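You operate a simulated robot arm through the tools that you are given. There is no shell and no other tool.

The job below is to be done with a simulated two-armed robot. You get a single attempt, and the scene is never put back.

## Task
Add about 30 ml each of red dye and yellow dye to the beaker of water and swirl it even.
Fine: the bottles and the beaker go back where they stood. Set down upright: what you pick out, beaker.

Only the result counts: the job must be done as asked and must still hold three seconds after the hand-in. Knocking over, shifting, dropping, spilling or breaking anything else fails it.

## Robot
Two 7-joint arms with fingered hands on one trunk that stands fixed in place. Base frame: the origin is at the foot of the trunk, x ahead of it, y to its left, z up. Readings come in m, degrees, newtons and seconds.
The left shoulder is at [0.056, 0.187, 1.207], the right one opposite. With the tool pointing down near the work surface each hand reaches from about 0.1 to 0.36 m from the base axis, measured 20 degrees to its own side. Payload 3.6 kg a hand.
Tool frame (each hand has its own): the origin (TCP) lies between the finger pads and is the grasp point; the fingertips stand 0.026 m ahead of it; z points along the fingers, y is the line along which they close. The gripper opens to 0.088 m. The gripper's body begins 0.03 m behind the TCP. The gripper is a hand of 3 fingers: y runs from the thumb to the fingers, the wrist lies at [-0.017, -0.098, -0.164] in the tool frame, and closing takes about 1.5 s.
Orientation is that of the tool frame in the base frame, as a unit quaternion [x, y, z, w]. With the fingers straight down and the wrist toward the robot, the tool's x, y and z point along [0, 1, 0], [1, 0, 0] and [0, 0, -1] of the base frame.

## Interface
- The arms move only by the tool nudge_tool. It takes "left_moves", "right_moves" or both (then of equal length, played together; a hand with none holds still); each is a list of rows, each an object (a shift or turn left out is 0, a gripper value left out holds the last) with "dp": the shift along the tool's x, y, z in units of 40 mm (1.0 is 40 mm), a list of three; "turn": the turn, a rotation vector about the tool's x, y, z in units of 4 degrees (1.0 is 4 degrees), a list of three. In form: [{"dp": [dx, dy, dz], "turn": [wx, wy, wz]}, ...]. A call has 1 to 20 rows; each row shifts and turns the commanded pose from where the row before left it, along the tool's axes as they then stand. "left_hand" and "right_hand" are, for a hand that has rows, the closure in counts, from 0 (fully open) to 255 (shut), set as the call begins (left out, the last holds). A call with a number of a shift or a turn outside -1 to 1 is refused whole. Rows are played at 5 a second. More than 0.05 m and 8.6 degrees between two rows, or a gripper value outside its range, and nothing of the call is played. Where a pose cannot be reached the arm comes as near as it can. A force on the tool above 80 N (or 10 N above the force at the start of the call, whichever is more), or a blocked arm, ends the call early, and 0.2 s more pass. The fingers move at their own pace (about 0.153 m/s each) and stop on an object; they squeeze with about 22 N. The grip force told is the motor's: it shows also when the fingers shut on nothing. Time passes only in rows, and 0.2 s behind the last, so rows that do not move let the fingers close. It gives the time, the measured TCP pose, the force on the tool (base axes), the opening and the grip force at its end, in the units of the frame above (readings bear some noise), with the torque about the TCP (base axes, N m) and any sound that the robot's microphone picked up.
- Cameras (640 x 400 px; columns grow to the right, rows downward): "scene" is now at [0.2241, 0.047, 1.1761]; the picture's right is [0.56, -0.83, -0.00], its down [0.06, 0.04, -1.00] and it looks along [0.83, 0.56, 0.08] (base axes); focal length 214 px, centre (320, 200). "left" rides on the left gripper at [-0.056, -0.08, -0.102] in its tool frame; the picture's right is [-0.74, -0.32, 0.60], its down [0.62, -0.67, 0.41] and it looks along [0.27, 0.68, 0.69] (tool axes); focal length 247 px, centre (320, 200). "right" rides on the right gripper at [0.056, -0.08, -0.102] in its tool frame; the picture's right is [-0.73, 0.32, -0.60], its down [-0.62, -0.67, 0.41] and it looks along [-0.27, 0.68, 0.69] (tool axes); focal length 247 px, centre (320, 200).
- get_image(camera): a new picture of that camera. It takes no simulated time.
- slide_trunk(by): slides the trunk up (or, below 0, down) by that many m; the arms and the scene camera ride with it, the base frame stays. It gives what a move gives, with no picture.
- curl_fingers(fingers, thumb_bend, thumb_turn, hand): sets how far each is bent, from 0 (flat) to 1 (curled in); at 0.3 the hand is open as for a grip, at 0.7 the pads meet at the TCP. One left out holds its place. A second passes; each finger stops where it meets its share of the squeeze, and holds until it gets a number again. A gripper value or a shape takes the hand back. It gives what a move gives, with no picture; readings hold the bend of each and the force on the fingers (four entries, about 0 where the hand has none), thumb and palm. thumb_turn goes from beside the hand (0) to across from the fingers (1), as for a grip.
- grasp_type(shape, hand): the hand has 3 fingers and takes this shape, open, in about a second: jaw (thumb against the fingers, like two jaws); tri (thumb and two fingers); tip (a fingertip pinch); poke (one finger out to press); point (the index stretched); flat (the hand flat); cup (the hand cupped); fist (a fist). The gripper value then closes the fingers along that shape, each until it touches; the sizes above hold for jaw. It gives what a move gives, with no picture.
- turn_head(pan, tilt): turns the head with the scene camera to pan (to the left, within 60 degrees either way) and tilt (down, from -29 to 69), counted from straight ahead of the robot. It gives what a move gives.
- probe_pixels(camera, pixels): for up to 12 pixels [column, row] of the newest picture of that camera ("zoom" is the newest enlarged one), the place [x, y, z] in the base frame of the surface seen there, good to about 0.002 m, but the place of the scene camera against the robot may be out by one fixed shift of up to 0.025 m in any direction. It takes no simulated time.
- close_up(camera, box): a new picture of the part [left, top, right, bottom] of that camera's present view, enlarged. It takes no simulated time.
- close_job(): hands the job in; it is judged then, once.

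Leave the grippers open and the arms clear of the work at the hand-in unless told otherwise.

The tools are called after "Emit:" as name(argument=value, ...) on one line, values as JSON. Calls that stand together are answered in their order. nudge_tool: Moves the arms, as the interface text tells. Its arguments: {"type":"object","properties":{"left_moves":{"type":"array","items":{"type":"object","properties":{"dp":{"type":"array","items":{"type":"number"}},"turn":{"type":"array","items":{"type":"number"}}}}},"left_hand":{"type":"number"},"right_moves":{"type":"array","items":{"type":"object","properties":{"dp":{"type":"array","items":{"type":"number"}},"turn":{"type":"array","items":{"type":"number"}}}}},"right_hand":{"type":"number"}},"required":[]} The other tools are called the same way: slide_trunk (by) slides the trunk up or down; grasp_type (shape, hand) gives the hand a shape; curl_fingers (fingers, thumb_bend, thumb_turn, hand) moves the fingers one by one; turn_head (pan, tilt) turns the head that bears the scene camera; get_image (camera) takes a picture; probe_pixels (camera, pixels) gives the place of the surface under pixels of a picture; close_up (camera, box) takes an enlarged picture of a part of a camera's view; close_job () hands the job in.

At the start:

```text
clock: 0.0
left_ee_pos: [0.4578, 0.3416, 1.2686]
left_tcp_rot: [0.707, 0.707, -0.001, 0.0]
left_contact_force: [0.3, 0.7, -0.1]
left_ft_torque: [0.04, -0.05, -0.02]
left_opening: 0.0878
left_grasp_force: 0.0
left_shape: jaw
left_bend: [0.3, 0.3, 0.98]
left_finger forces: [0.0, 0.0, 0.0, 0.1, 0.0, 0.1]
right_ee_pos: [0.5119, -0.0294, 1.2606]
right_tcp_rot: [0.707, 0.707, 0.0, 0.0]
right_contact_force: [0.2, 0.1, 0.5]
right_ft_torque: [0.0, -0.02, -0.02]
right_opening: 0.0875
right_grasp_force: 0.0
right_shape: jaw
right_bend: [0.3, 0.3, 0.98]
right_finger forces: [0.0, 0.1, 0.0, 0.0, 0.0, 0.0]
trunk travel left (down, up): [-0.35, 0.407]
head pan, tilt: [34.1, -4.4]
```

scene: 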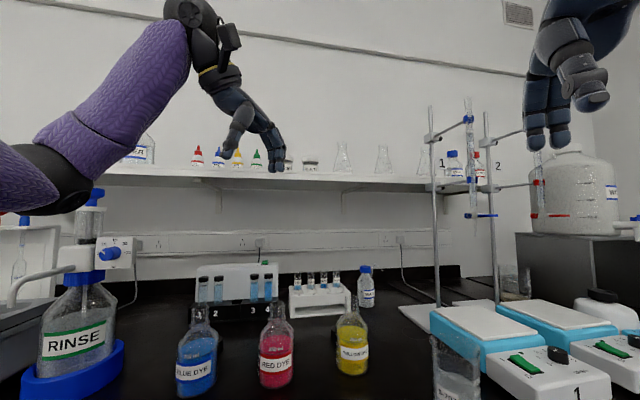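
right: 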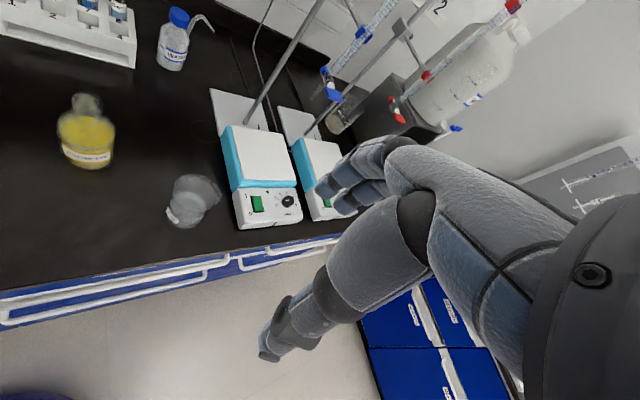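
left: 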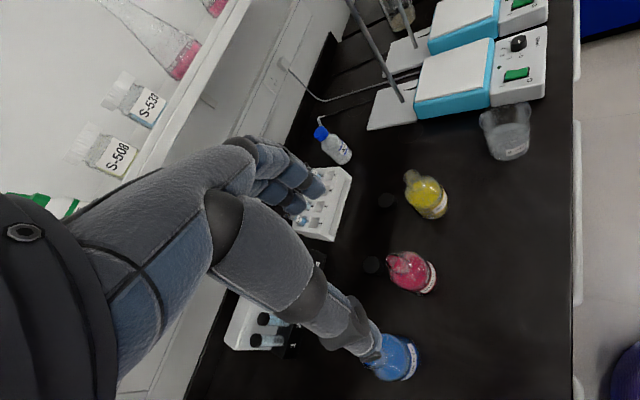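

The scene view shows blue (197,350), red (276,350) and yellow (352,340) dye bottles, with a beaker near (455,370). I'll tilt the head down for a better look at the bench.

Emit:
turn_head(pan=25, tilt=30)

```text
clock: 1.0
left_ee_pos: [0.4577, 0.3402, 1.2686]
left_tcp_rot: [0.707, 0.707, 0.0, -0.001]
left_contact_force: [0.1, 1.0, 0.8]
left_ft_torque: [-0.03, 0.0, 0.0]
left_opening: 0.0878
left_grasp_force: 0.0
left_shape: jaw
left_bend: [0.3, 0.3, 0.98]
left_finger forces: [0.1, 0.0, 0.1, 0.1, 0.1, 0.0]
right_ee_pos: [0.5112, -0.0308, 1.2615]
right_tcp_rot: [0.707, 0.707, -0.001, 0.0]
right_contact_force: [-0.5, -0.4, 0.0]
right_ft_torque: [0.02, 0.0, -0.01]
right_opening: 0.0876
right_grasp_force: 0.0
right_shape: jaw
right_bend: [0.3, 0.3, 0.98]
right_finger forces: [0.1, 0.1, 0.0, 0.0, 0.1, 0.0]
trunk travel left (down, up): [-0.35, 0.407]
head pan, tilt: [25.0, 30.0]
```

Now I'll take a new scene picture.

Emit:
get_image(camera="scene")

Emit:
get_image(camera="left")

Emit:
get_image(camera="right")

```text
taken
```

scene: 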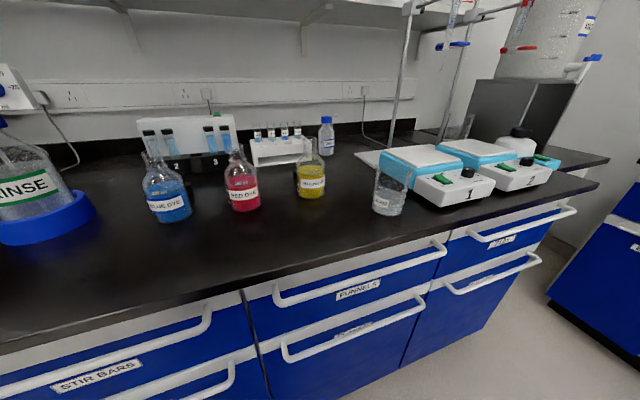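

```text
taken
```

left: 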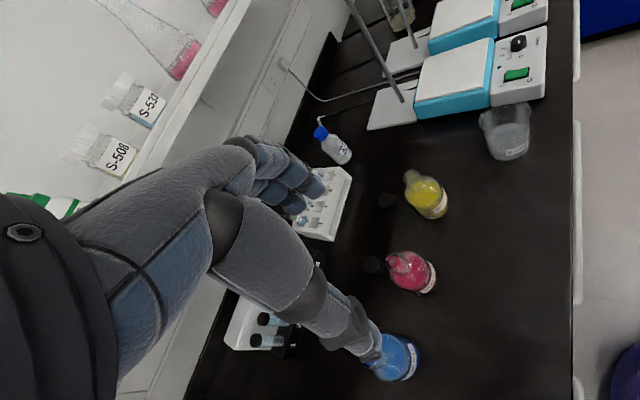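

```text
taken
```

right: 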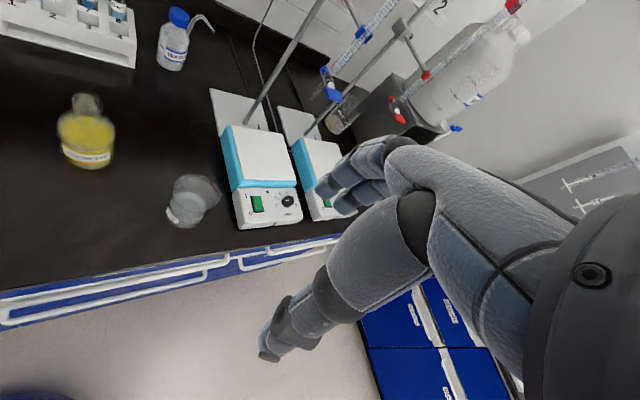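

The bottles, beaker and hotplates are visible. I'll enlarge the bench area to read details, and look for caps and graduation marks.

Emit:
close_up(camera="scene", box=[120, 100, 280, 230])

Emit:
close_up(camera="scene", box=[280, 120, 440, 230])

Emit:
close_up(camera="left", box=[340, 90, 560, 310])

```text
3.08 times, centred on (200, 165) of scene
```

zoom: 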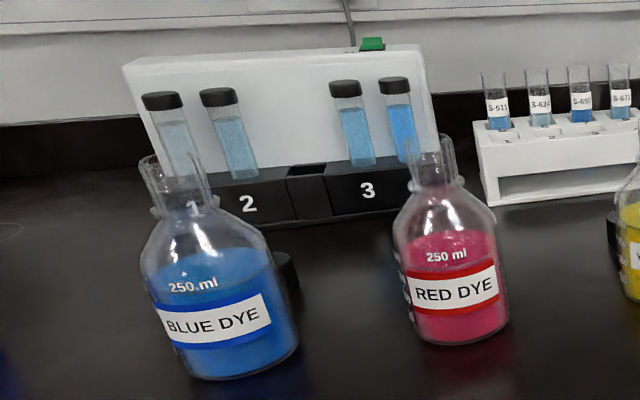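

```text
3.64 times, centred on (360, 175) of scene
```

zoom: 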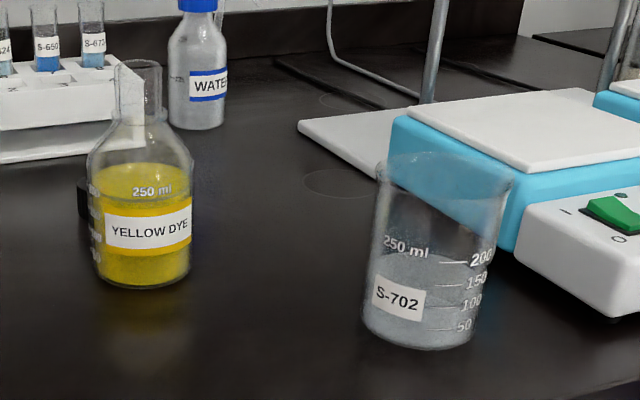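

```text
1.82 times, centred on (450, 200) of left
```

zoom: 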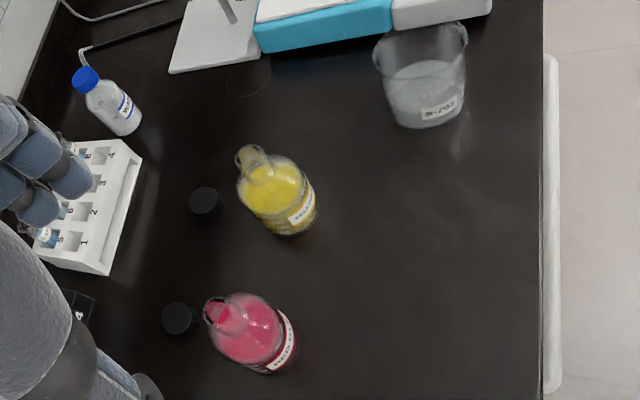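

The caps are off and lie behind each bottle. Beaker S-702 holds roughly 150–190 ml of water. I'll probe positions with the left wrist camera's zoom view and the scene view.

Emit:
probe_pixels(camera="zoom", pixels=[[249, 157], [224, 314], [275, 200], [250, 340], [298, 212], [285, 350], [374, 60], [467, 55], [440, 107], [425, 72], [428, 125], [400, 250]])

Emit:
probe_pixels(camera="scene", pixels=[[148, 152], [168, 205], [240, 150], [244, 200], [314, 140], [312, 186], [378, 170], [408, 172], [383, 203], [396, 208], [393, 190], [300, 220]])

```text
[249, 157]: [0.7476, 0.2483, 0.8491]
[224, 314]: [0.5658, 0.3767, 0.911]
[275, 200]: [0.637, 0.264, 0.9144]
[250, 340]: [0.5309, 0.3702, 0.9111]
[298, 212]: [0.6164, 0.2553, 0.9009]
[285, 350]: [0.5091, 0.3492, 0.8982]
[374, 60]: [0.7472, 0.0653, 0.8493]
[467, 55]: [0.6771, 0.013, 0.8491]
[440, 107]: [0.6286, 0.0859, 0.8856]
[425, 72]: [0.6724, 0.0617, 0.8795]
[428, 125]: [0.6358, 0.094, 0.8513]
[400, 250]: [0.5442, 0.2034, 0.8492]
```

```text
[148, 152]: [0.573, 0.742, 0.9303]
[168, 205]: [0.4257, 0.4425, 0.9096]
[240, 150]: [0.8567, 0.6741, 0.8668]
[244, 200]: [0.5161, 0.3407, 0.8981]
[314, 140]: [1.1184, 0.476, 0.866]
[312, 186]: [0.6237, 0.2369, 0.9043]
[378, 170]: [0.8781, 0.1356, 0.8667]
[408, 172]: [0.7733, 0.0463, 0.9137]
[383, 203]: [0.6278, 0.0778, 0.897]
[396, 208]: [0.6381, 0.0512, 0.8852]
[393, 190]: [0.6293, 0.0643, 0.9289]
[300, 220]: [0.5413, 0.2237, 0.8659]
```

The left wrist camera puts the bench at z≈0.849, and the scene camera reads about 17 mm higher. Next I'll enlarge each object in the left view to find its axis.

Emit:
close_up(camera="left", box=[375, 235, 455, 305])

Emit:
close_up(camera="left", box=[395, 160, 465, 225])

Emit:
close_up(camera="left", box=[465, 90, 545, 165])

```text
5.71 times, centred on (415, 270) of left
```

zoom: 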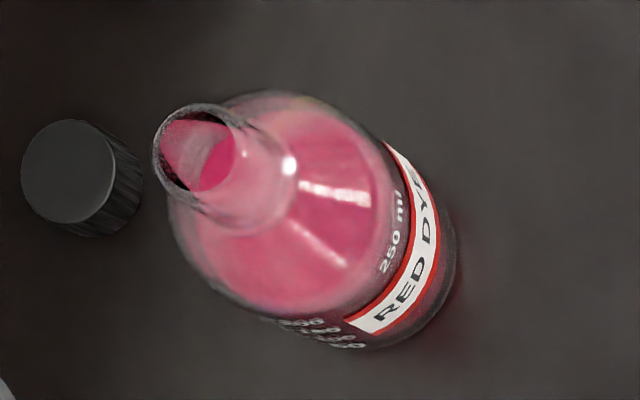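

```text
6.15 times, centred on (430, 192) of left
```

zoom: 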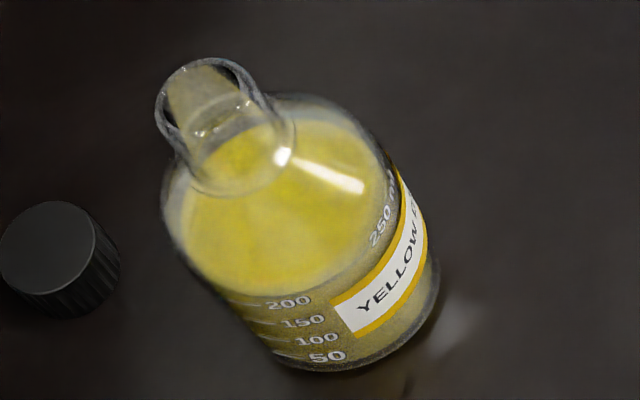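

```text
5.33 times, centred on (505, 128) of left
```

zoom: 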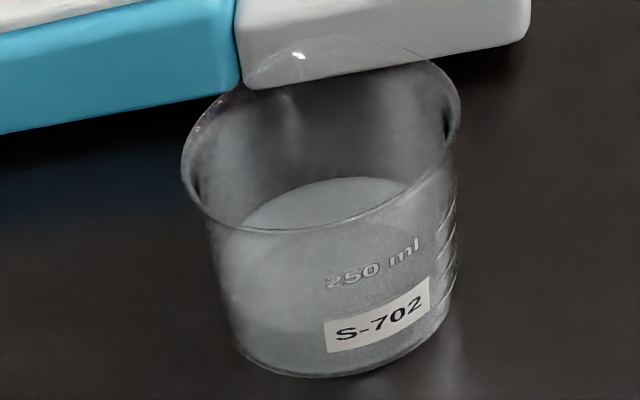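

The latest zoom shows the beaker, so I'll probe its label, base and water surface.

Emit:
probe_pixels(camera="zoom", pixels=[[328, 335], [378, 322], [428, 295], [340, 372], [250, 340], [250, 300], [330, 200], [380, 200], [270, 225], [320, 260], [440, 180], [300, 215]])

Emit:
probe_pixels(camera="left", pixels=[[575, 100], [574, 200], [573, 300], [540, 300], [387, 200], [371, 264]])

```text
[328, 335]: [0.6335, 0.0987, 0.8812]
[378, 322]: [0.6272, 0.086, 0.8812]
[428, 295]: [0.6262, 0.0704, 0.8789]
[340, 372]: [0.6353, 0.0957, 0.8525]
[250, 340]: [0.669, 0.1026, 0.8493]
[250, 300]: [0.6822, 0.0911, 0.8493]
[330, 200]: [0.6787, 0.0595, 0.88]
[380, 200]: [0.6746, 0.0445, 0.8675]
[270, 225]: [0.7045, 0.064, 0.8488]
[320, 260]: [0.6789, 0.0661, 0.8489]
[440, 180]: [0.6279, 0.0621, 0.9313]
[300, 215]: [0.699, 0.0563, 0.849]
```

```text
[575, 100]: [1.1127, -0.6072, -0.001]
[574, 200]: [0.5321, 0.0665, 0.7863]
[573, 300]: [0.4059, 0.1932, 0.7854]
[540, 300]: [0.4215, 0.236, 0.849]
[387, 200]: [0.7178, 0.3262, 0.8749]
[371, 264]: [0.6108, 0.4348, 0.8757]
```

Estimated axes:
- Red bottle: (0.541, 0.364)
- Yellow bottle: (0.648, 0.257)
- Beaker: (0.661, 0.075), rim z≈0.945
- Bench front edge: x+y≈0.60, so it runs at 45° to the robot

I'll do the work with the left hand. First the right arm moves back out of the way.

Emit:
nudge_tool(right_moves=[{"dp": [-0.69, -0.56, 0]}, {"dp": [-0.69, -0.56, 0]}, {"dp": [-0.69, -0.56, 0]}, {"dp": [-0.69, -0.56, 0]}, {"dp": [-0.69, -0.56, 0]}, {"dp": [-0.69, -0.56, 0]}, {"dp": [-0.69, -0.56, 0]}, {"dp": [-0.69, -0.56, 0]}])

```text
clock: 2.8
left_ee_pos: [0.4563, 0.341, 1.2689]
left_tcp_rot: [0.707, 0.707, 0.0, 0.0]
left_contact_force: [-0.2, -0.5, 0.1]
left_ft_torque: [0.02, 0.01, 0.02]
left_opening: 0.0878
left_grasp_force: 0.0
left_shape: jaw
left_bend: [0.3, 0.3, 0.98]
left_finger forces: [0.0, 0.0, 0.0, 0.0, 0.0, 0.1]
right_ee_pos: [0.331, -0.2535, 1.2604]
right_tcp_rot: [0.707, 0.707, 0.001, 0.0]
right_contact_force: [-0.5, 0.9, -0.3]
right_ft_torque: [0.01, -0.02, -0.02]
right_opening: 0.0876
right_grasp_force: 0.0
right_shape: jaw
right_bend: [0.3, 0.3, 0.98]
right_finger forces: [0.0, 0.1, 0.0, 0.1, 0.0, 0.0]
trunk travel left (down, up): [-0.35, 0.407]
head pan, tilt: [25.0, 30.0]
```

The right arm is clear. Now I'll turn the left hand in free air toward a side grasp (fingers forward, wrist in front of the bench), half of the turn first.

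Emit:
nudge_tool(left_moves=[{"turn": [-1, -1, -1]}, {"turn": [-1, -1, -1]}, {"turn": [-1, -1, -1]}, {"turn": [-1, -1, -1]}, {"turn": [-1, -1, -1]}, {"turn": [-1, -1, -1]}, {"turn": [-1, -1, -1]}, {"turn": [-1, -1, -1]}, {"turn": [-1, -1, -1]}])

```text
clock: 4.8
left_ee_pos: [0.4576, 0.3422, 1.2676]
left_tcp_rot: [0.392, 0.817, 0.0, 0.423]
left_contact_force: [-0.3, -0.4, -0.4]
left_ft_torque: [-0.02, -0.01, 0.01]
left_opening: 0.0876
left_grasp_force: 0.1
left_shape: jaw
left_bend: [0.3, 0.3, 0.98]
left_finger forces: [0.0, 0.1, 0.0, 0.0, 0.0, 0.0]
right_ee_pos: [0.3327, -0.2517, 1.2608]
right_tcp_rot: [0.707, 0.707, -0.001, 0.0]
right_contact_force: [-0.9, 0.0, 0.3]
right_ft_torque: [-0.02, -0.01, 0.0]
right_opening: 0.0878
right_grasp_force: 0.0
right_shape: jaw
right_bend: [0.3, 0.3, 0.98]
right_finger forces: [0.0, 0.1, 0.1, 0.1, 0.1, 0.0]
trunk travel left (down, up): [-0.35, 0.407]
head pan, tilt: [25.0, 30.0]
```

Tracking is good, so I'll finish the turn.

Emit:
nudge_tool(left_moves=[{"turn": [-1, -1, -1]}, {"turn": [-1, -1, -1]}, {"turn": [-1, -1, -1]}, {"turn": [-1, -1, -1]}, {"turn": [-1, -1, -1]}, {"turn": [-1, -1, -1]}, {"turn": [-1, -1, -1]}, {"turn": [-1, -1, -1]}, {"turn": [-0.32, -0.32, -0.32]}])

Emit:
get_image(camera="left")

Emit:
get_image(camera="scene")

```text
clock: 6.8
left_ee_pos: [0.4673, 0.344, 1.2729]
left_tcp_rot: [-0.002, 0.707, 0.0, 0.707]
left_contact_force: [-0.4, -0.4, -0.7]
left_ft_torque: [0.01, 0.01, -0.01]
left_opening: 0.0878
left_grasp_force: 0.2
left_shape: jaw
left_bend: [0.3, 0.3, 0.98]
left_finger forces: [0.1, 0.1, 0.0, 0.0, 0.0, 0.0]
left hand out of reach, approached as far as the arm can: row 3, 4
right_ee_pos: [0.3334, -0.2522, 1.261]
right_tcp_rot: [0.707, 0.707, 0.0, 0.0]
right_contact_force: [0.1, 0.4, 0.1]
right_ft_torque: [-0.04, -0.03, 0.02]
right_opening: 0.0876
right_grasp_force: 0.1
right_shape: jaw
right_bend: [0.3, 0.3, 0.98]
right_finger forces: [0.0, 0.1, 0.0, 0.0, 0.1, 0.0]
trunk travel left (down, up): [-0.35, 0.407]
head pan, tilt: [25.0, 30.0]
```

```text
taken
```

left: 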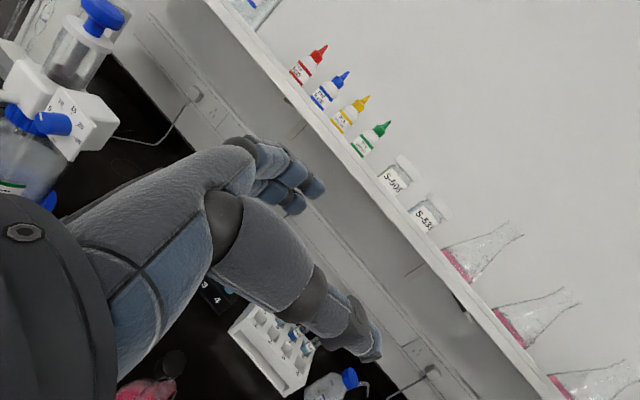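

```text
taken
```

scene: 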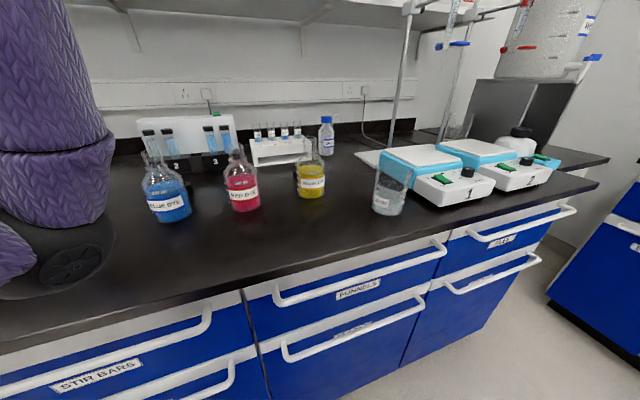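

The hand has reached the side pose (z forward, x down). The left elbow appears near the RINSE bottle in the scene view, so I'll probe both for clearance.

Emit:
probe_pixels(camera="scene", pixels=[[70, 268], [20, 290], [110, 160], [50, 100], [5, 250], [100, 210]])

Emit:
probe_pixels(camera="left", pixels=[[102, 20], [90, 120], [30, 150], [40, 195], [10, 130], [150, 395], [345, 380], [75, 60]])

Emit:
nudge_tool(left_moves=[{"turn": [0, 0, 0]}])

```text
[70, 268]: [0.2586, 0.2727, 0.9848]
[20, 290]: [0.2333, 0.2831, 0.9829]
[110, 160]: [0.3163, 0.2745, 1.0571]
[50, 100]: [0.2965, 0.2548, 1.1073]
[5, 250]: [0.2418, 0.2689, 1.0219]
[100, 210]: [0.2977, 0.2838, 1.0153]
```

```text
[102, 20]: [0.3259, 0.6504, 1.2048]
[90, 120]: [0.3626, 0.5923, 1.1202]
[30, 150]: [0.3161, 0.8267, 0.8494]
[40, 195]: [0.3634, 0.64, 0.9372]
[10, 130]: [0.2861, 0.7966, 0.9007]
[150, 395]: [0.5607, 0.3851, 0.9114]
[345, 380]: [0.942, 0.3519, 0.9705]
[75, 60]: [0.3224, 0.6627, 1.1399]
```

```text
clock: 7.2
left_ee_pos: [0.4656, 0.3439, 1.2726]
left_tcp_rot: [0.0, 0.708, 0.0, 0.707]
left_contact_force: [-0.2, -0.1, 0.8]
left_ft_torque: [0.01, -0.01, 0.02]
left_opening: 0.0877
left_grasp_force: 0.1
left_shape: jaw
left_bend: [0.3, 0.3, 0.98]
left_finger forces: [0.0, 0.1, 0.1, 0.0, 0.0, 0.0]
right_ee_pos: [0.3329, -0.2522, 1.2611]
right_tcp_rot: [0.708, 0.707, 0.0, 0.0]
right_contact_force: [-0.2, 0.6, -0.3]
right_ft_torque: [-0.02, -0.02, -0.01]
right_opening: 0.0878
right_grasp_force: 0.1
right_shape: jaw
right_bend: [0.3, 0.3, 0.98]
right_finger forces: [0.0, 0.0, 0.0, 0.0, 0.1, 0.0]
trunk travel left (down, up): [-0.35, 0.407]
head pan, tilt: [25.0, 30.0]
```

Wrist readings are fine, and RINSE at (0.36, 0.62) is well away from the elbow. To know the open hand's outline before passing the bottles, I'll probe the finger and thumb surfaces in the left view.

Emit:
probe_pixels(camera="left", pixels=[[130, 185], [200, 160], [240, 145], [280, 155], [315, 185], [290, 205], [230, 210], [260, 260], [320, 300], [365, 325], [375, 355], [120, 290]])

```text
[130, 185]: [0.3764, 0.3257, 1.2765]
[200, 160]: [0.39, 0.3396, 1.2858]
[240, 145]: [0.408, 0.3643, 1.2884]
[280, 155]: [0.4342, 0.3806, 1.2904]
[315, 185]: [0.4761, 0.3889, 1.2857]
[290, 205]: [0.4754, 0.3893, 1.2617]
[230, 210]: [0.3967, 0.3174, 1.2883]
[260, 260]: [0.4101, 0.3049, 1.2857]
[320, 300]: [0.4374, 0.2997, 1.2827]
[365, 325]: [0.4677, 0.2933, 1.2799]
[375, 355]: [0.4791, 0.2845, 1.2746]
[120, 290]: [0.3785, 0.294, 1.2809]
```

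The open hand is slim enough: fingers about 6 cm to the side and the palm about 7 cm behind the TCP. I'll lower the left hand to about z=1.0 at (0.41, 0.33), in front of the red bottle.

Emit:
nudge_tool(left_moves=[{"dp": [0.755, -0.04, -0.155]}, {"dp": [0.755, -0.04, -0.155]}, {"dp": [0.755, -0.04, -0.155]}, {"dp": [0.755, -0.04, -0.155]}, {"dp": [0.755, -0.04, -0.155]}, {"dp": [0.755, -0.04, -0.155]}, {"dp": [0.755, -0.04, -0.155]}, {"dp": [0.755, -0.04, -0.155]}, {"dp": [0.755, -0.04, -0.155]}])

Emit:
get_image(camera="scene")

Emit:
get_image(camera="left")

```text
clock: 8.5
left_ee_pos: [0.4477, 0.3555, 1.1444]
left_tcp_rot: [0.078, 0.691, 0.082, 0.714]
left_contact_force: [0.0, 0.5, 0.2]
left_ft_torque: [0.0, -0.02, 0.0]
left_opening: 0.0882
left_grasp_force: 0.0
left_shape: jaw
left_bend: [0.3, 0.3, 0.98]
left_finger forces: [0.0, 0.1, 0.0, 0.1, 0.0, 0.0]
left hand out of reach, approached as far as the arm can: row 2, 3
right_ee_pos: [0.3324, -0.2512, 1.2608]
right_tcp_rot: [0.707, 0.707, -0.001, 0.001]
right_contact_force: [1.1, 0.3, -0.8]
right_ft_torque: [-0.01, 0.0, -0.04]
right_opening: 0.0875
right_grasp_force: 0.1
right_shape: jaw
right_bend: [0.3, 0.3, 0.98]
right_finger forces: [0.0, 0.0, 0.0, 0.0, 0.0, 0.1]
trunk travel left (down, up): [-0.35, 0.407]
head pan, tilt: [25.0, 30.0]
stopped in row 6 (left hand): the arm was blocked; the commanded pose is now the measured one
```

```text
taken
```

scene: 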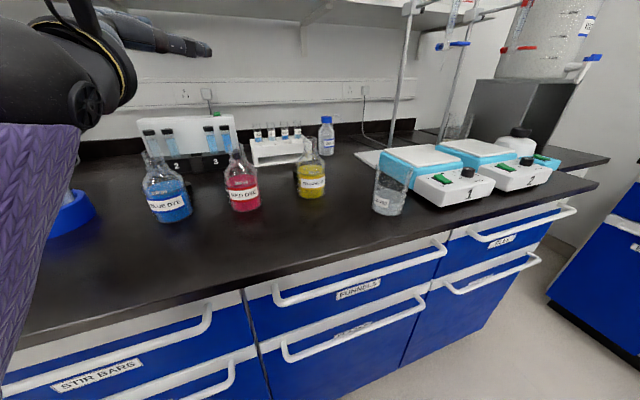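

```text
taken
```

left: 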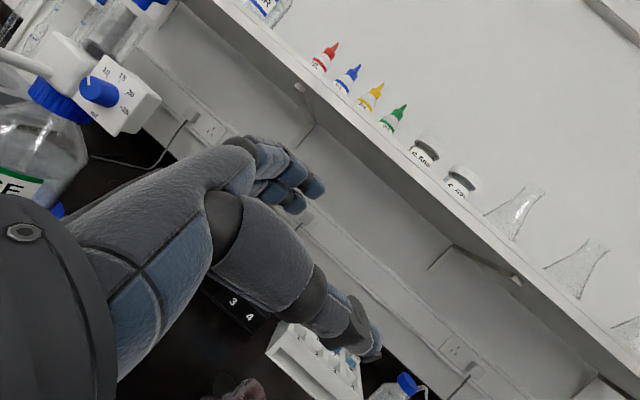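

The arm was blocked because the wrist came too close to the shoulder, and the hand rolled about 13°. I'll move forward about 8 cm at this height (still well above the bottles, tops ~0.99) and straighten the roll.

Emit:
nudge_tool(left_moves=[{"dp": [0, -0.1, 0.6], "turn": [0, 0.0, 0]}, {"dp": [0, -0.1, 0.6], "turn": [0, 0.12, -0.81]}, {"dp": [0, -0.1, 0.6], "turn": [0, 0.12, -0.81]}, {"dp": [0, -0.1, 0.3], "turn": [0, 0.12, -0.81]}, {"dp": [0, 0, 0], "turn": [0, 0.12, -0.81]}])

```text
clock: 9.3
left_ee_pos: [0.5059, 0.3725, 1.1606]
left_tcp_rot: [0.093, 0.694, 0.119, 0.704]
left_contact_force: [-0.6, -0.3, -0.2]
left_ft_torque: [-0.02, -0.03, -0.01]
left_opening: 0.0876
left_grasp_force: 0.1
left_shape: jaw
left_bend: [0.3, 0.3, 0.98]
left_finger forces: [0.1, 0.0, 0.0, 0.1, 0.1, 0.0]
right_ee_pos: [0.333, -0.2525, 1.2609]
right_tcp_rot: [0.708, 0.706, 0.0, 0.0]
right_contact_force: [-0.1, 0.0, -0.4]
right_ft_torque: [0.02, -0.05, 0.0]
right_opening: 0.0879
right_grasp_force: 0.1
right_shape: jaw
right_bend: [0.3, 0.3, 0.98]
right_finger forces: [0.0, 0.0, 0.0, 0.0, 0.0, 0.0]
trunk travel left (down, up): [-0.35, 0.407]
head pan, tilt: [25.0, 30.0]
stopped in row 3 (left hand): the arm was blocked; the commanded pose is now the measured one
```

It blocked again while un-rolling, probably at a joint limit. I'll turn the head to see the arm's configuration.

Emit:
turn_head(pan=45, tilt=15)

Emit:
get_image(camera="scene")

Emit:
get_image(camera="right")

```text
clock: 10.1
left_ee_pos: [0.5068, 0.3726, 1.1591]
left_tcp_rot: [0.093, 0.694, 0.118, 0.704]
left_contact_force: [-0.1, -0.1, -0.4]
left_ft_torque: [-0.02, 0.0, 0.01]
left_opening: 0.0879
left_grasp_force: 0.0
left_shape: jaw
left_bend: [0.3, 0.3, 0.98]
left_finger forces: [0.0, 0.0, 0.0, 0.0, 0.0, 0.1]
right_ee_pos: [0.333, -0.2521, 1.261]
right_tcp_rot: [0.708, 0.706, -0.001, 0.001]
right_contact_force: [-0.3, 0.2, -0.3]
right_ft_torque: [0.02, 0.02, 0.03]
right_opening: 0.0878
right_grasp_force: 0.2
right_shape: jaw
right_bend: [0.3, 0.3, 0.98]
right_finger forces: [0.0, 0.1, 0.1, 0.0, 0.0, 0.1]
trunk travel left (down, up): [-0.35, 0.407]
head pan, tilt: [45.0, 15.0]
```

```text
taken
```

scene: 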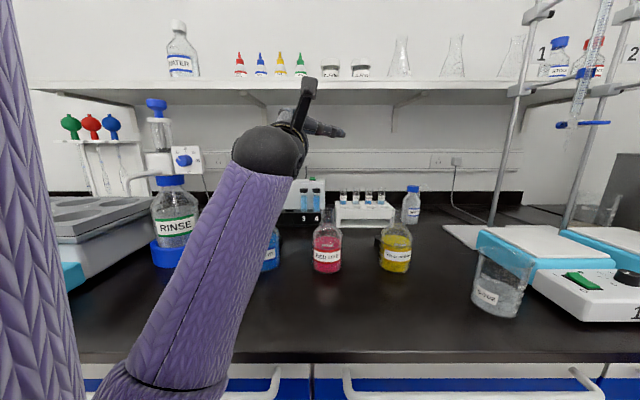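

```text
taken
```

right: 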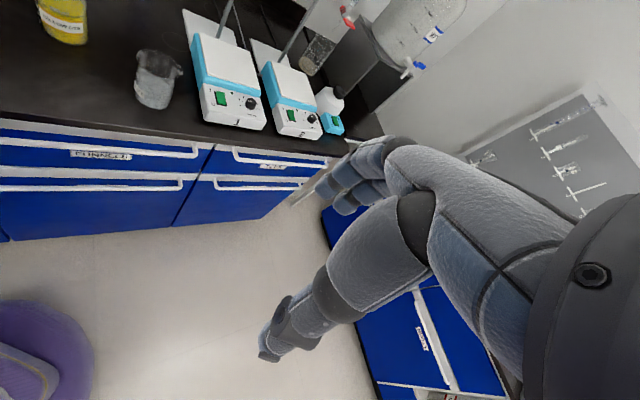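

The forearm rises steeply from a low elbow near the bench edge at about (170,390). I'll probe the arm to see how close it is to the bench.

Emit:
probe_pixels(camera="scene", pixels=[[170, 385], [120, 390], [210, 300], [230, 200], [270, 155], [30, 200], [150, 350], [240, 340]])

```text
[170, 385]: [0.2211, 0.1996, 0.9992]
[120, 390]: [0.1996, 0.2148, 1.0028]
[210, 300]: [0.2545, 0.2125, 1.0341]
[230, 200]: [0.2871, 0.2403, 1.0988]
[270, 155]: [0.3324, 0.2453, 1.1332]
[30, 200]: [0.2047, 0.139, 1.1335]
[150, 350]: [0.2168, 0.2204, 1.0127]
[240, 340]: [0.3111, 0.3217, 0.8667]
```

The elbow is clear of the bench. The limit is wrist extension with the fingers pointing straight ahead. I'll yaw the hand about 25° to the right (heading −25°) while removing the roll, which is more natural for the left arm.

Emit:
nudge_tool(left_moves=[{"turn": [0.845, -0.093, -0.539]}, {"turn": [0.845, -0.093, -0.539]}, {"turn": [0.845, -0.093, -0.539]}, {"turn": [0.845, -0.093, -0.539]}, {"turn": [0.845, -0.093, -0.539]}, {"turn": [0.845, -0.093, -0.539]}, {"turn": [0.845, -0.093, -0.539]}, {"turn": [0.845, -0.093, -0.539]}])

```text
clock: 11.9
left_ee_pos: [0.5072, 0.3718, 1.1588]
left_tcp_rot: [0.153, 0.69, -0.157, 0.69]
left_contact_force: [0.3, -1.2, 0.6]
left_ft_torque: [-0.01, -0.03, 0.01]
left_opening: 0.0878
left_grasp_force: 0.1
left_shape: jaw
left_bend: [0.3, 0.3, 0.98]
left_finger forces: [0.0, 0.1, 0.0, 0.1, 0.0, 0.0]
right_ee_pos: [0.333, -0.2518, 1.2608]
right_tcp_rot: [0.708, 0.707, 0.0, 0.0]
right_contact_force: [0.2, -0.1, 0.0]
right_ft_torque: [0.02, -0.02, -0.03]
right_opening: 0.0876
right_grasp_force: 0.0
right_shape: jaw
right_bend: [0.3, 0.3, 0.98]
right_finger forces: [0.0, 0.1, 0.0, 0.0, 0.0, 0.0]
trunk travel left (down, up): [-0.35, 0.407]
head pan, tilt: [45.0, 15.0]
```

The pose is exactly as commanded. I'll check the left view to refine the red bottle's axis from here.

Emit:
get_image(camera="left")

Emit:
get_image(camera="scene")

```text
taken
```

left: 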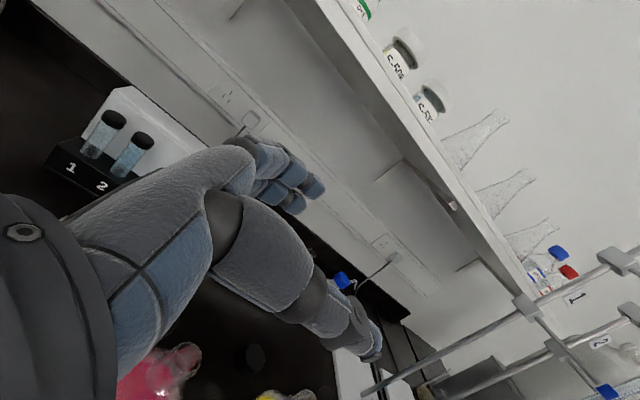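

```text
taken
```

scene: 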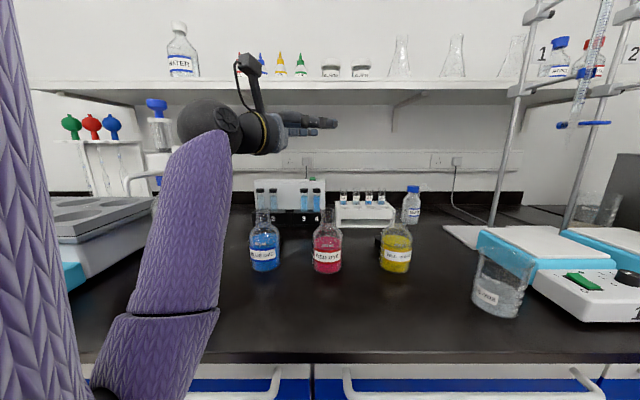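

I'll enlarge the red and yellow bottles in the scene view and the red neck in the left view to refine positions.

Emit:
close_up(camera="left", box=[110, 320, 270, 400])

Emit:
close_up(camera="scene", box=[240, 195, 430, 285])

```text
4.00 times, centred on (190, 360) of left
```

zoom: 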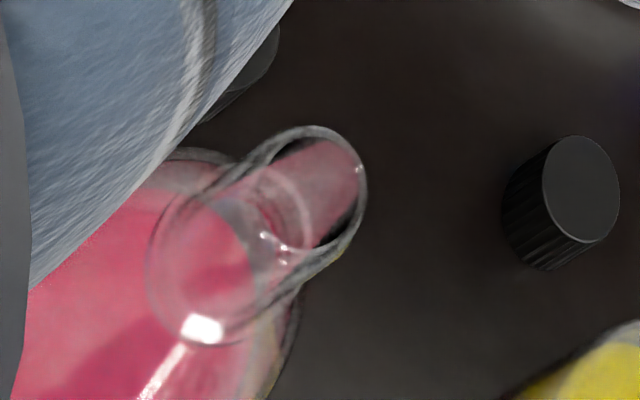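

```text
3.37 times, centred on (335, 240) of scene
```

zoom: 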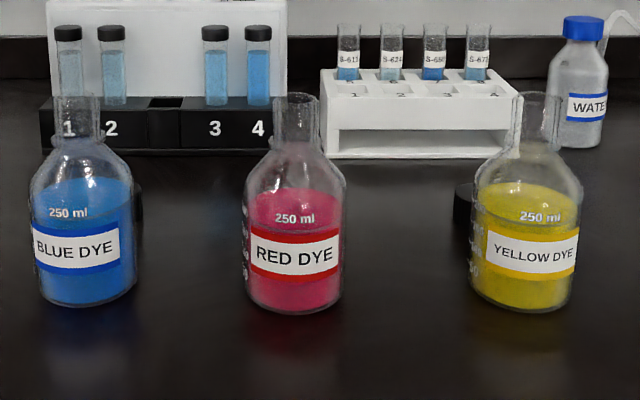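

Now probing labels and liquid surfaces in this zoom.

Emit:
probe_pixels(camera="zoom", pixels=[[254, 250], [275, 256], [295, 258], [318, 256], [337, 250], [490, 246], [510, 252], [530, 256], [555, 254], [573, 246], [295, 200], [400, 250]])

Emit:
close_up(camera="left", box=[110, 320, 270, 400])

Emit:
probe_pixels(camera="zoom", pixels=[[583, 185], [350, 165], [290, 135], [365, 190], [200, 330], [240, 345], [165, 215], [120, 220], [100, 330]])

```text
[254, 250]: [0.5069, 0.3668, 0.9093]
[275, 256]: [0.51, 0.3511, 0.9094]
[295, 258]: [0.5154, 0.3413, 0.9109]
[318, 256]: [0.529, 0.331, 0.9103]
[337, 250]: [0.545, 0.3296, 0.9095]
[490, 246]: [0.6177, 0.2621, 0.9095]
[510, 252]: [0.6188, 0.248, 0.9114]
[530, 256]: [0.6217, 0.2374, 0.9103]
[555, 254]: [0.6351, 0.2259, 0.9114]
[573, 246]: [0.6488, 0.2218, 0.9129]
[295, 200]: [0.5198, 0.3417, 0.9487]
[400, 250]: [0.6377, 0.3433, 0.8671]
```

```text
4.00 times, centred on (190, 360) of left
```

zoom: 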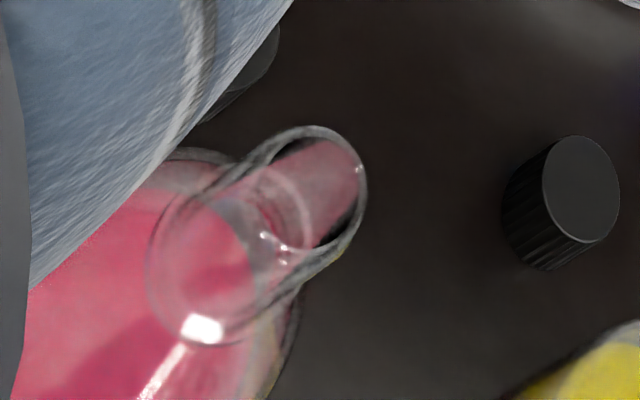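

```text
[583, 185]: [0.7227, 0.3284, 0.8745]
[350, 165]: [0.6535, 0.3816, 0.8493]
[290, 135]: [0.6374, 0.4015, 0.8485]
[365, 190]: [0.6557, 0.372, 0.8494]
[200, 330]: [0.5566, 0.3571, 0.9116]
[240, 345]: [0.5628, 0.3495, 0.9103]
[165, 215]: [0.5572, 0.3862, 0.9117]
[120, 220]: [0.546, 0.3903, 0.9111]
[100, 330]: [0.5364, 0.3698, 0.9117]
```

Red axis (0.541, 0.364), rim z≈0.992, R≈0.035. Scene and wrist estimates agree in xy. I'll align the hand directly above the red bottle and lower it to z≈1.06, coming down around the bottle from above so the blue one isn't touched.

Emit:
nudge_tool(left_moves=[{"dp": [0.2, 0.05, 0.18]}, {"dp": [0.6, 0.05, 0.18]}, {"dp": [0.6, 0.05, 0.18]}, {"dp": [0.6, 0.04, 0.17]}, {"dp": [0.45, 0, 0]}])

Emit:
get_image(camera="scene")

Emit:
get_image(camera="left")

```text
clock: 13.1
left_ee_pos: [0.5372, 0.3705, 1.0667]
left_tcp_rot: [0.156, 0.687, -0.149, 0.694]
left_contact_force: [-0.2, -0.4, 0.1]
left_ft_torque: [-0.01, 0.0, -0.01]
left_opening: 0.0879
left_grasp_force: 0.1
left_shape: jaw
left_bend: [0.3, 0.3, 0.98]
left_finger forces: [0.1, 0.1, 0.1, 0.0, 0.0, 0.0]
right_ee_pos: [0.3319, -0.2518, 1.2599]
right_tcp_rot: [0.707, 0.707, 0.0, 0.0]
right_contact_force: [0.1, -0.3, 0.8]
right_ft_torque: [0.03, -0.02, 0.06]
right_opening: 0.0876
right_grasp_force: 0.2
right_shape: jaw
right_bend: [0.3, 0.3, 0.98]
right_finger forces: [0.1, 0.0, 0.1, 0.1, 0.0, 0.0]
trunk travel left (down, up): [-0.35, 0.407]
head pan, tilt: [45.0, 15.0]
```

```text
taken
```

scene: 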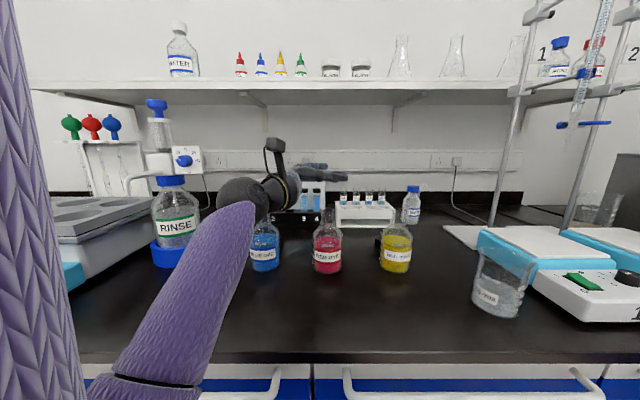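

```text
taken
```

left: 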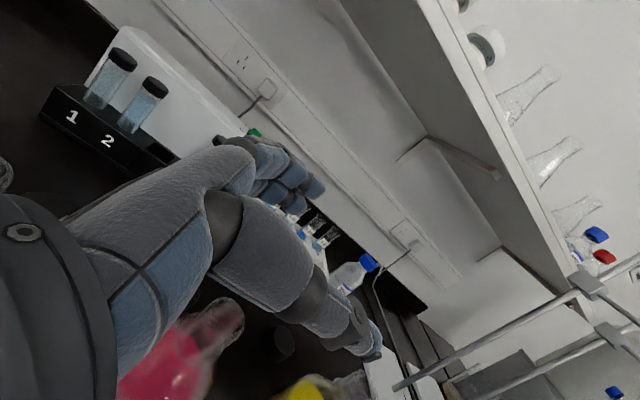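

The hand is above the red bottle at z=1.067. A small sideways correction of −4 mm, then down to about z=1.0 around the neck (which is narrow, so plenty of room), and another look.

Emit:
nudge_tool(left_moves=[{"dp": [0.4, -0.1, 0]}, {"dp": [0.5, 0, 0]}, {"dp": [0.5, 0, 0]}, {"dp": [0.3, 0, 0]}, {"dp": [0, 0, 0]}])

Emit:
close_up(camera="scene", box=[180, 120, 440, 290])

Emit:
get_image(camera="left")

```text
clock: 14.3
left_ee_pos: [0.5363, 0.3671, 1.0023]
left_tcp_rot: [0.159, 0.686, -0.146, 0.694]
left_contact_force: [-0.1, -0.2, 0.4]
left_ft_torque: [-0.05, -0.01, 0.0]
left_opening: 0.0879
left_grasp_force: 0.1
left_shape: jaw
left_bend: [0.3, 0.3, 0.98]
left_finger forces: [0.0, 0.1, 0.0, 0.0, 0.1, 0.1]
right_ee_pos: [0.3324, -0.2516, 1.2603]
right_tcp_rot: [0.707, 0.707, 0.001, 0.0]
right_contact_force: [-0.6, -0.3, 0.7]
right_ft_torque: [-0.02, 0.03, -0.02]
right_opening: 0.088
right_grasp_force: 0.0
right_shape: jaw
right_bend: [0.3, 0.3, 0.98]
right_finger forces: [0.0, 0.0, 0.0, 0.1, 0.0, 0.0]
trunk travel left (down, up): [-0.35, 0.407]
head pan, tilt: [45.0, 15.0]
```

```text
2.35 times, centred on (310, 205) of scene
```

zoom: 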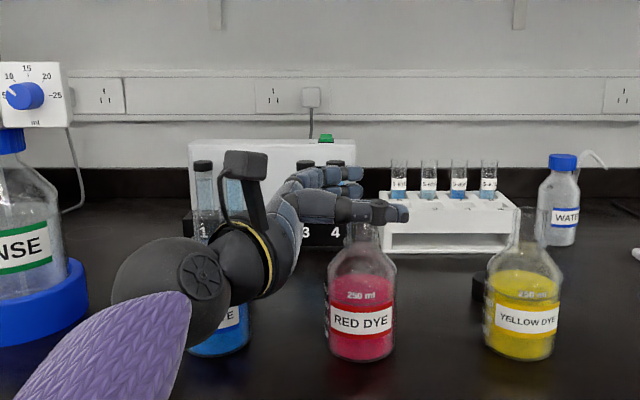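

```text
taken
```

left: 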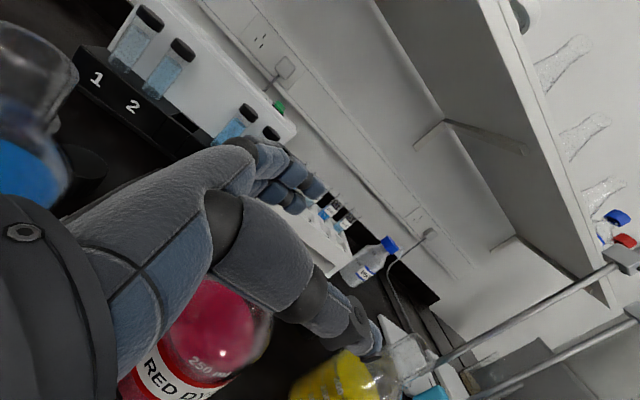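

The thumb is in front of the neck and the fingers behind, so it is centred. To gain clearance between the back of the hand and the blue bottle, I'll turn the heading 12° left, about the bottle axis.

Emit:
nudge_tool(left_moves=[{"turn": [-0.6, 0, 0]}, {"turn": [-0.6, 0, 0]}, {"turn": [-0.6, 0, 0]}, {"turn": [-0.6, 0, 0]}, {"turn": [-0.6, 0, 0]}])

Emit:
close_up(camera="scene", box=[180, 120, 440, 290])

Emit:
get_image(camera="left")

```text
clock: 15.1
left_ee_pos: [0.5313, 0.4002, 1.0109]
left_tcp_rot: [0.165, 0.708, -0.052, 0.685]
left_contact_force: [1.1, -0.2, -0.7]
left_ft_torque: [0.01, 0.0, 0.0]
left_opening: 0.0877
left_grasp_force: 0.1
left_shape: jaw
left_bend: [0.3, 0.3, 0.98]
left_finger forces: [0.1, 0.0, 0.1, 0.1, 0.1, 0.0]
right_ee_pos: [0.3328, -0.2522, 1.2617]
right_tcp_rot: [0.708, 0.706, 0.0, 0.0]
right_contact_force: [0.1, 0.1, 0.2]
right_ft_torque: [0.03, -0.01, 0.01]
right_opening: 0.0874
right_grasp_force: 0.1
right_shape: jaw
right_bend: [0.3, 0.3, 0.98]
right_finger forces: [0.0, 0.1, 0.2, 0.1, 0.0, 0.0]
trunk travel left (down, up): [-0.35, 0.407]
head pan, tilt: [45.0, 15.0]
stopped in row 4 (left hand): the arm was blocked; the commanded pose is now the measured one
```

```text
2.35 times, centred on (310, 205) of scene
```

zoom: 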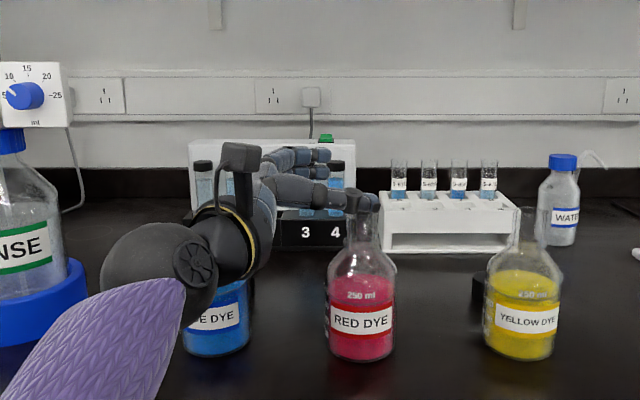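

```text
taken
```

left: 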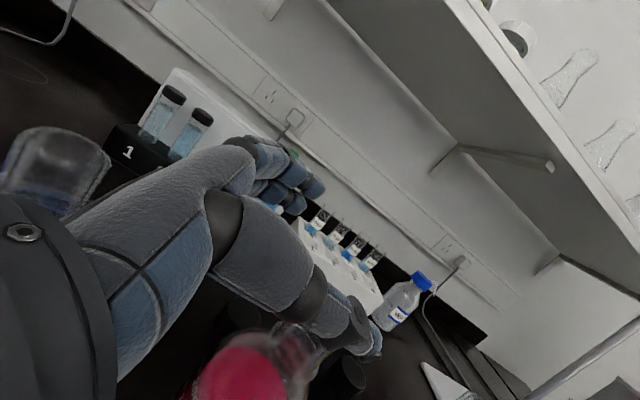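

The arm hit its limit again and drifted 3 cm. The bottles still stand in place in the zoom (blue 217, red 360). I'll lift straight up with the trunk before rearranging.

Emit:
slide_trunk(by=0.13)

Emit:
get_image(camera="scene")

```text
clock: 16.7
left_ee_pos: [0.53, 0.4062, 1.1429]
left_tcp_rot: [0.171, 0.709, -0.046, 0.683]
left_contact_force: [0.4, 0.2, -0.1]
left_ft_torque: [0.0, 0.0, 0.0]
left_opening: 0.0877
left_grasp_force: 0.1
left_shape: jaw
left_bend: [0.3, 0.3, 0.98]
left_finger forces: [0.1, 0.0, 0.1, 0.0, 0.0, 0.0]
right_ee_pos: [0.3331, -0.2515, 1.3899]
right_tcp_rot: [0.707, 0.707, 0.0, 0.0]
right_contact_force: [-0.3, -0.2, 0.1]
right_ft_torque: [-0.01, -0.01, 0.01]
right_opening: 0.088
right_grasp_force: 0.1
right_shape: jaw
right_bend: [0.3, 0.3, 0.98]
right_finger forces: [0.0, 0.0, 0.0, 0.0, 0.0, 0.0]
trunk travel left (down, up): [-0.48, 0.277]
head pan, tilt: [45.0, 15.0]
```

```text
taken
```

scene: 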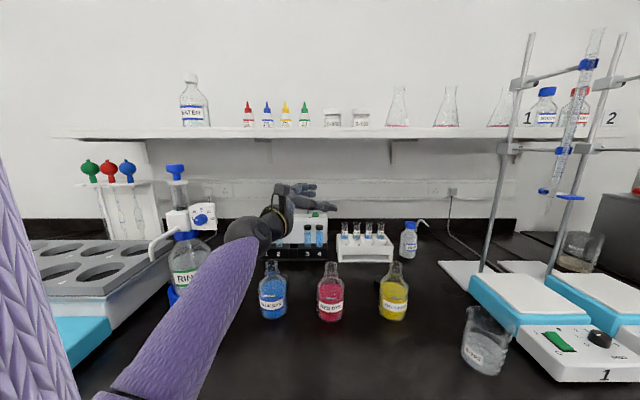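

All bottles are still in place. I'll use a more natural grasp: heading −45° with the fingers pitched 35° down, which also lifts the back of the hand above the blue bottle. I'll turn to that here, high up.

Emit:
nudge_tool(left_moves=[{"turn": [0.9, 0.885, 0]}, {"turn": [0.9, 0.885, 0]}, {"turn": [0.9, 0.885, 0]}, {"turn": [0.9, 0.885, 0]}, {"turn": [0.9, 0.885, 0]}, {"turn": [0.9, 0.885, 0]}, {"turn": [0.9, 0.885, 0]}, {"turn": [0.9, 0.885, 0]}, {}])

```text
clock: 18.7
left_ee_pos: [0.5302, 0.3984, 1.1406]
left_tcp_rot: [0.336, 0.817, -0.186, 0.431]
left_contact_force: [0.9, 0.3, -0.1]
left_ft_torque: [-0.01, 0.02, 0.03]
left_opening: 0.0878
left_grasp_force: 0.0
left_shape: jaw
left_bend: [0.3, 0.3, 0.98]
left_finger forces: [0.0, 0.1, 0.0, 0.0, 0.1, 0.0]
right_ee_pos: [0.3322, -0.2519, 1.3907]
right_tcp_rot: [0.708, 0.707, 0.0, 0.0]
right_contact_force: [-0.6, -0.5, 0.0]
right_ft_torque: [-0.02, 0.04, -0.02]
right_opening: 0.0877
right_grasp_force: 0.0
right_shape: jaw
right_bend: [0.3, 0.3, 0.98]
right_finger forces: [0.1, 0.1, 0.0, 0.1, 0.0, 0.1]
trunk travel left (down, up): [-0.48, 0.277]
head pan, tilt: [45.0, 15.0]
```

The orientation is good. Now moving over the red axis and down to z≈1.05.

Emit:
nudge_tool(left_moves=[{"dp": [0.36, -0.104, 0.474]}, {"dp": [0.36, -0.104, 0.474]}, {"dp": [0.36, -0.104, 0.474]}, {"dp": [0.36, -0.104, 0.474]}, {}])

Emit:
get_image(camera="scene")

Emit:
get_image(camera="left")

```text
clock: 19.9
left_ee_pos: [0.5394, 0.365, 1.0507]
left_tcp_rot: [0.336, 0.816, -0.186, 0.431]
left_contact_force: [0.1, 0.8, -0.2]
left_ft_torque: [0.0, -0.01, 0.0]
left_opening: 0.0877
left_grasp_force: 0.1
left_shape: jaw
left_bend: [0.3, 0.3, 0.98]
left_finger forces: [0.0, 0.0, 0.0, 0.0, 0.0, 0.1]
right_ee_pos: [0.3331, -0.252, 1.3894]
right_tcp_rot: [0.707, 0.707, 0.0, -0.001]
right_contact_force: [-0.1, -0.3, -0.7]
right_ft_torque: [0.01, 0.0, -0.01]
right_opening: 0.0877
right_grasp_force: 0.1
right_shape: jaw
right_bend: [0.3, 0.3, 0.98]
right_finger forces: [0.0, 0.0, 0.0, 0.0, 0.0, 0.1]
trunk travel left (down, up): [-0.48, 0.277]
head pan, tilt: [45.0, 15.0]
```

```text
taken
```

scene: 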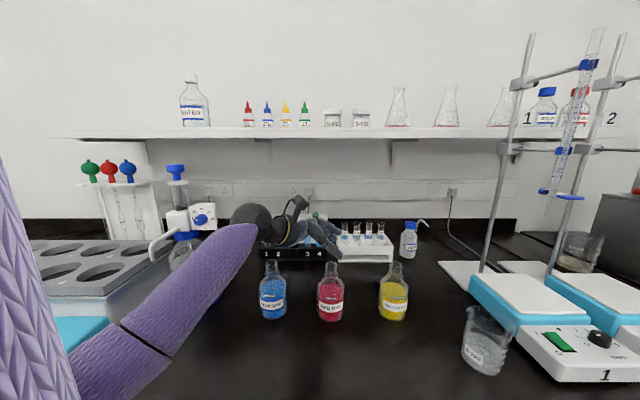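

```text
taken
```

left: 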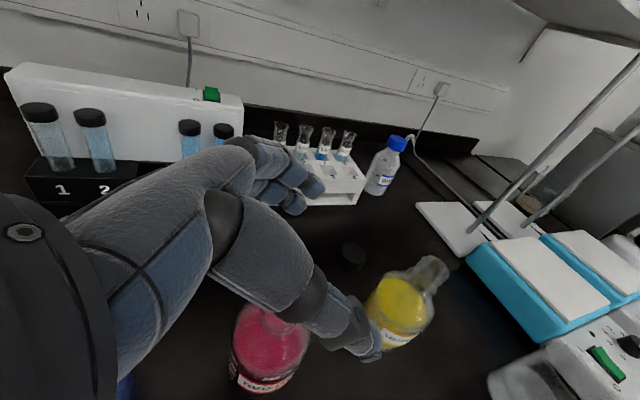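

Tracking is precise. Before descending, I'll enlarge the scene to check the fingers against the bottle and the blue neighbour.

Emit:
close_up(camera="scene", box=[220, 180, 440, 330])

```text
2.67 times, centred on (330, 255) of scene
```

zoom: 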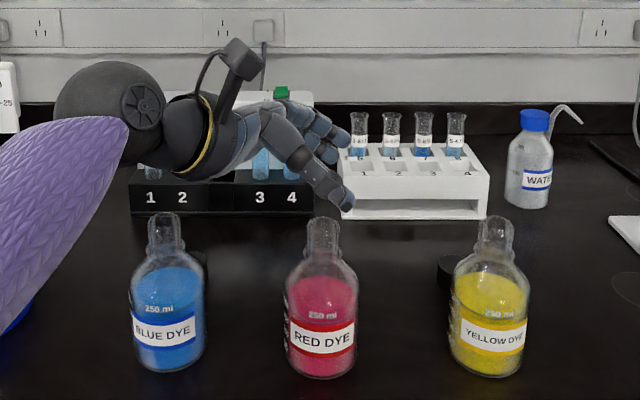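

The hand is clear of the bottles. I'll probe the forearm and elbow heights so the trunk descent doesn't touch the bench.

Emit:
probe_pixels(camera="scene", pixels=[[110, 390], [160, 350], [200, 300], [245, 260], [90, 360], [180, 335], [135, 395], [40, 300]])

```text
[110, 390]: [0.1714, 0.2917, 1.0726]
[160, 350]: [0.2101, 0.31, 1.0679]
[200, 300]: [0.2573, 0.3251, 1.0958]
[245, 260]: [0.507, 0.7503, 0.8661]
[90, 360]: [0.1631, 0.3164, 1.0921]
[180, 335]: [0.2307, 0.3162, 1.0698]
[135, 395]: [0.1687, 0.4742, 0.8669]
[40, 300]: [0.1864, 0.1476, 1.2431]
```

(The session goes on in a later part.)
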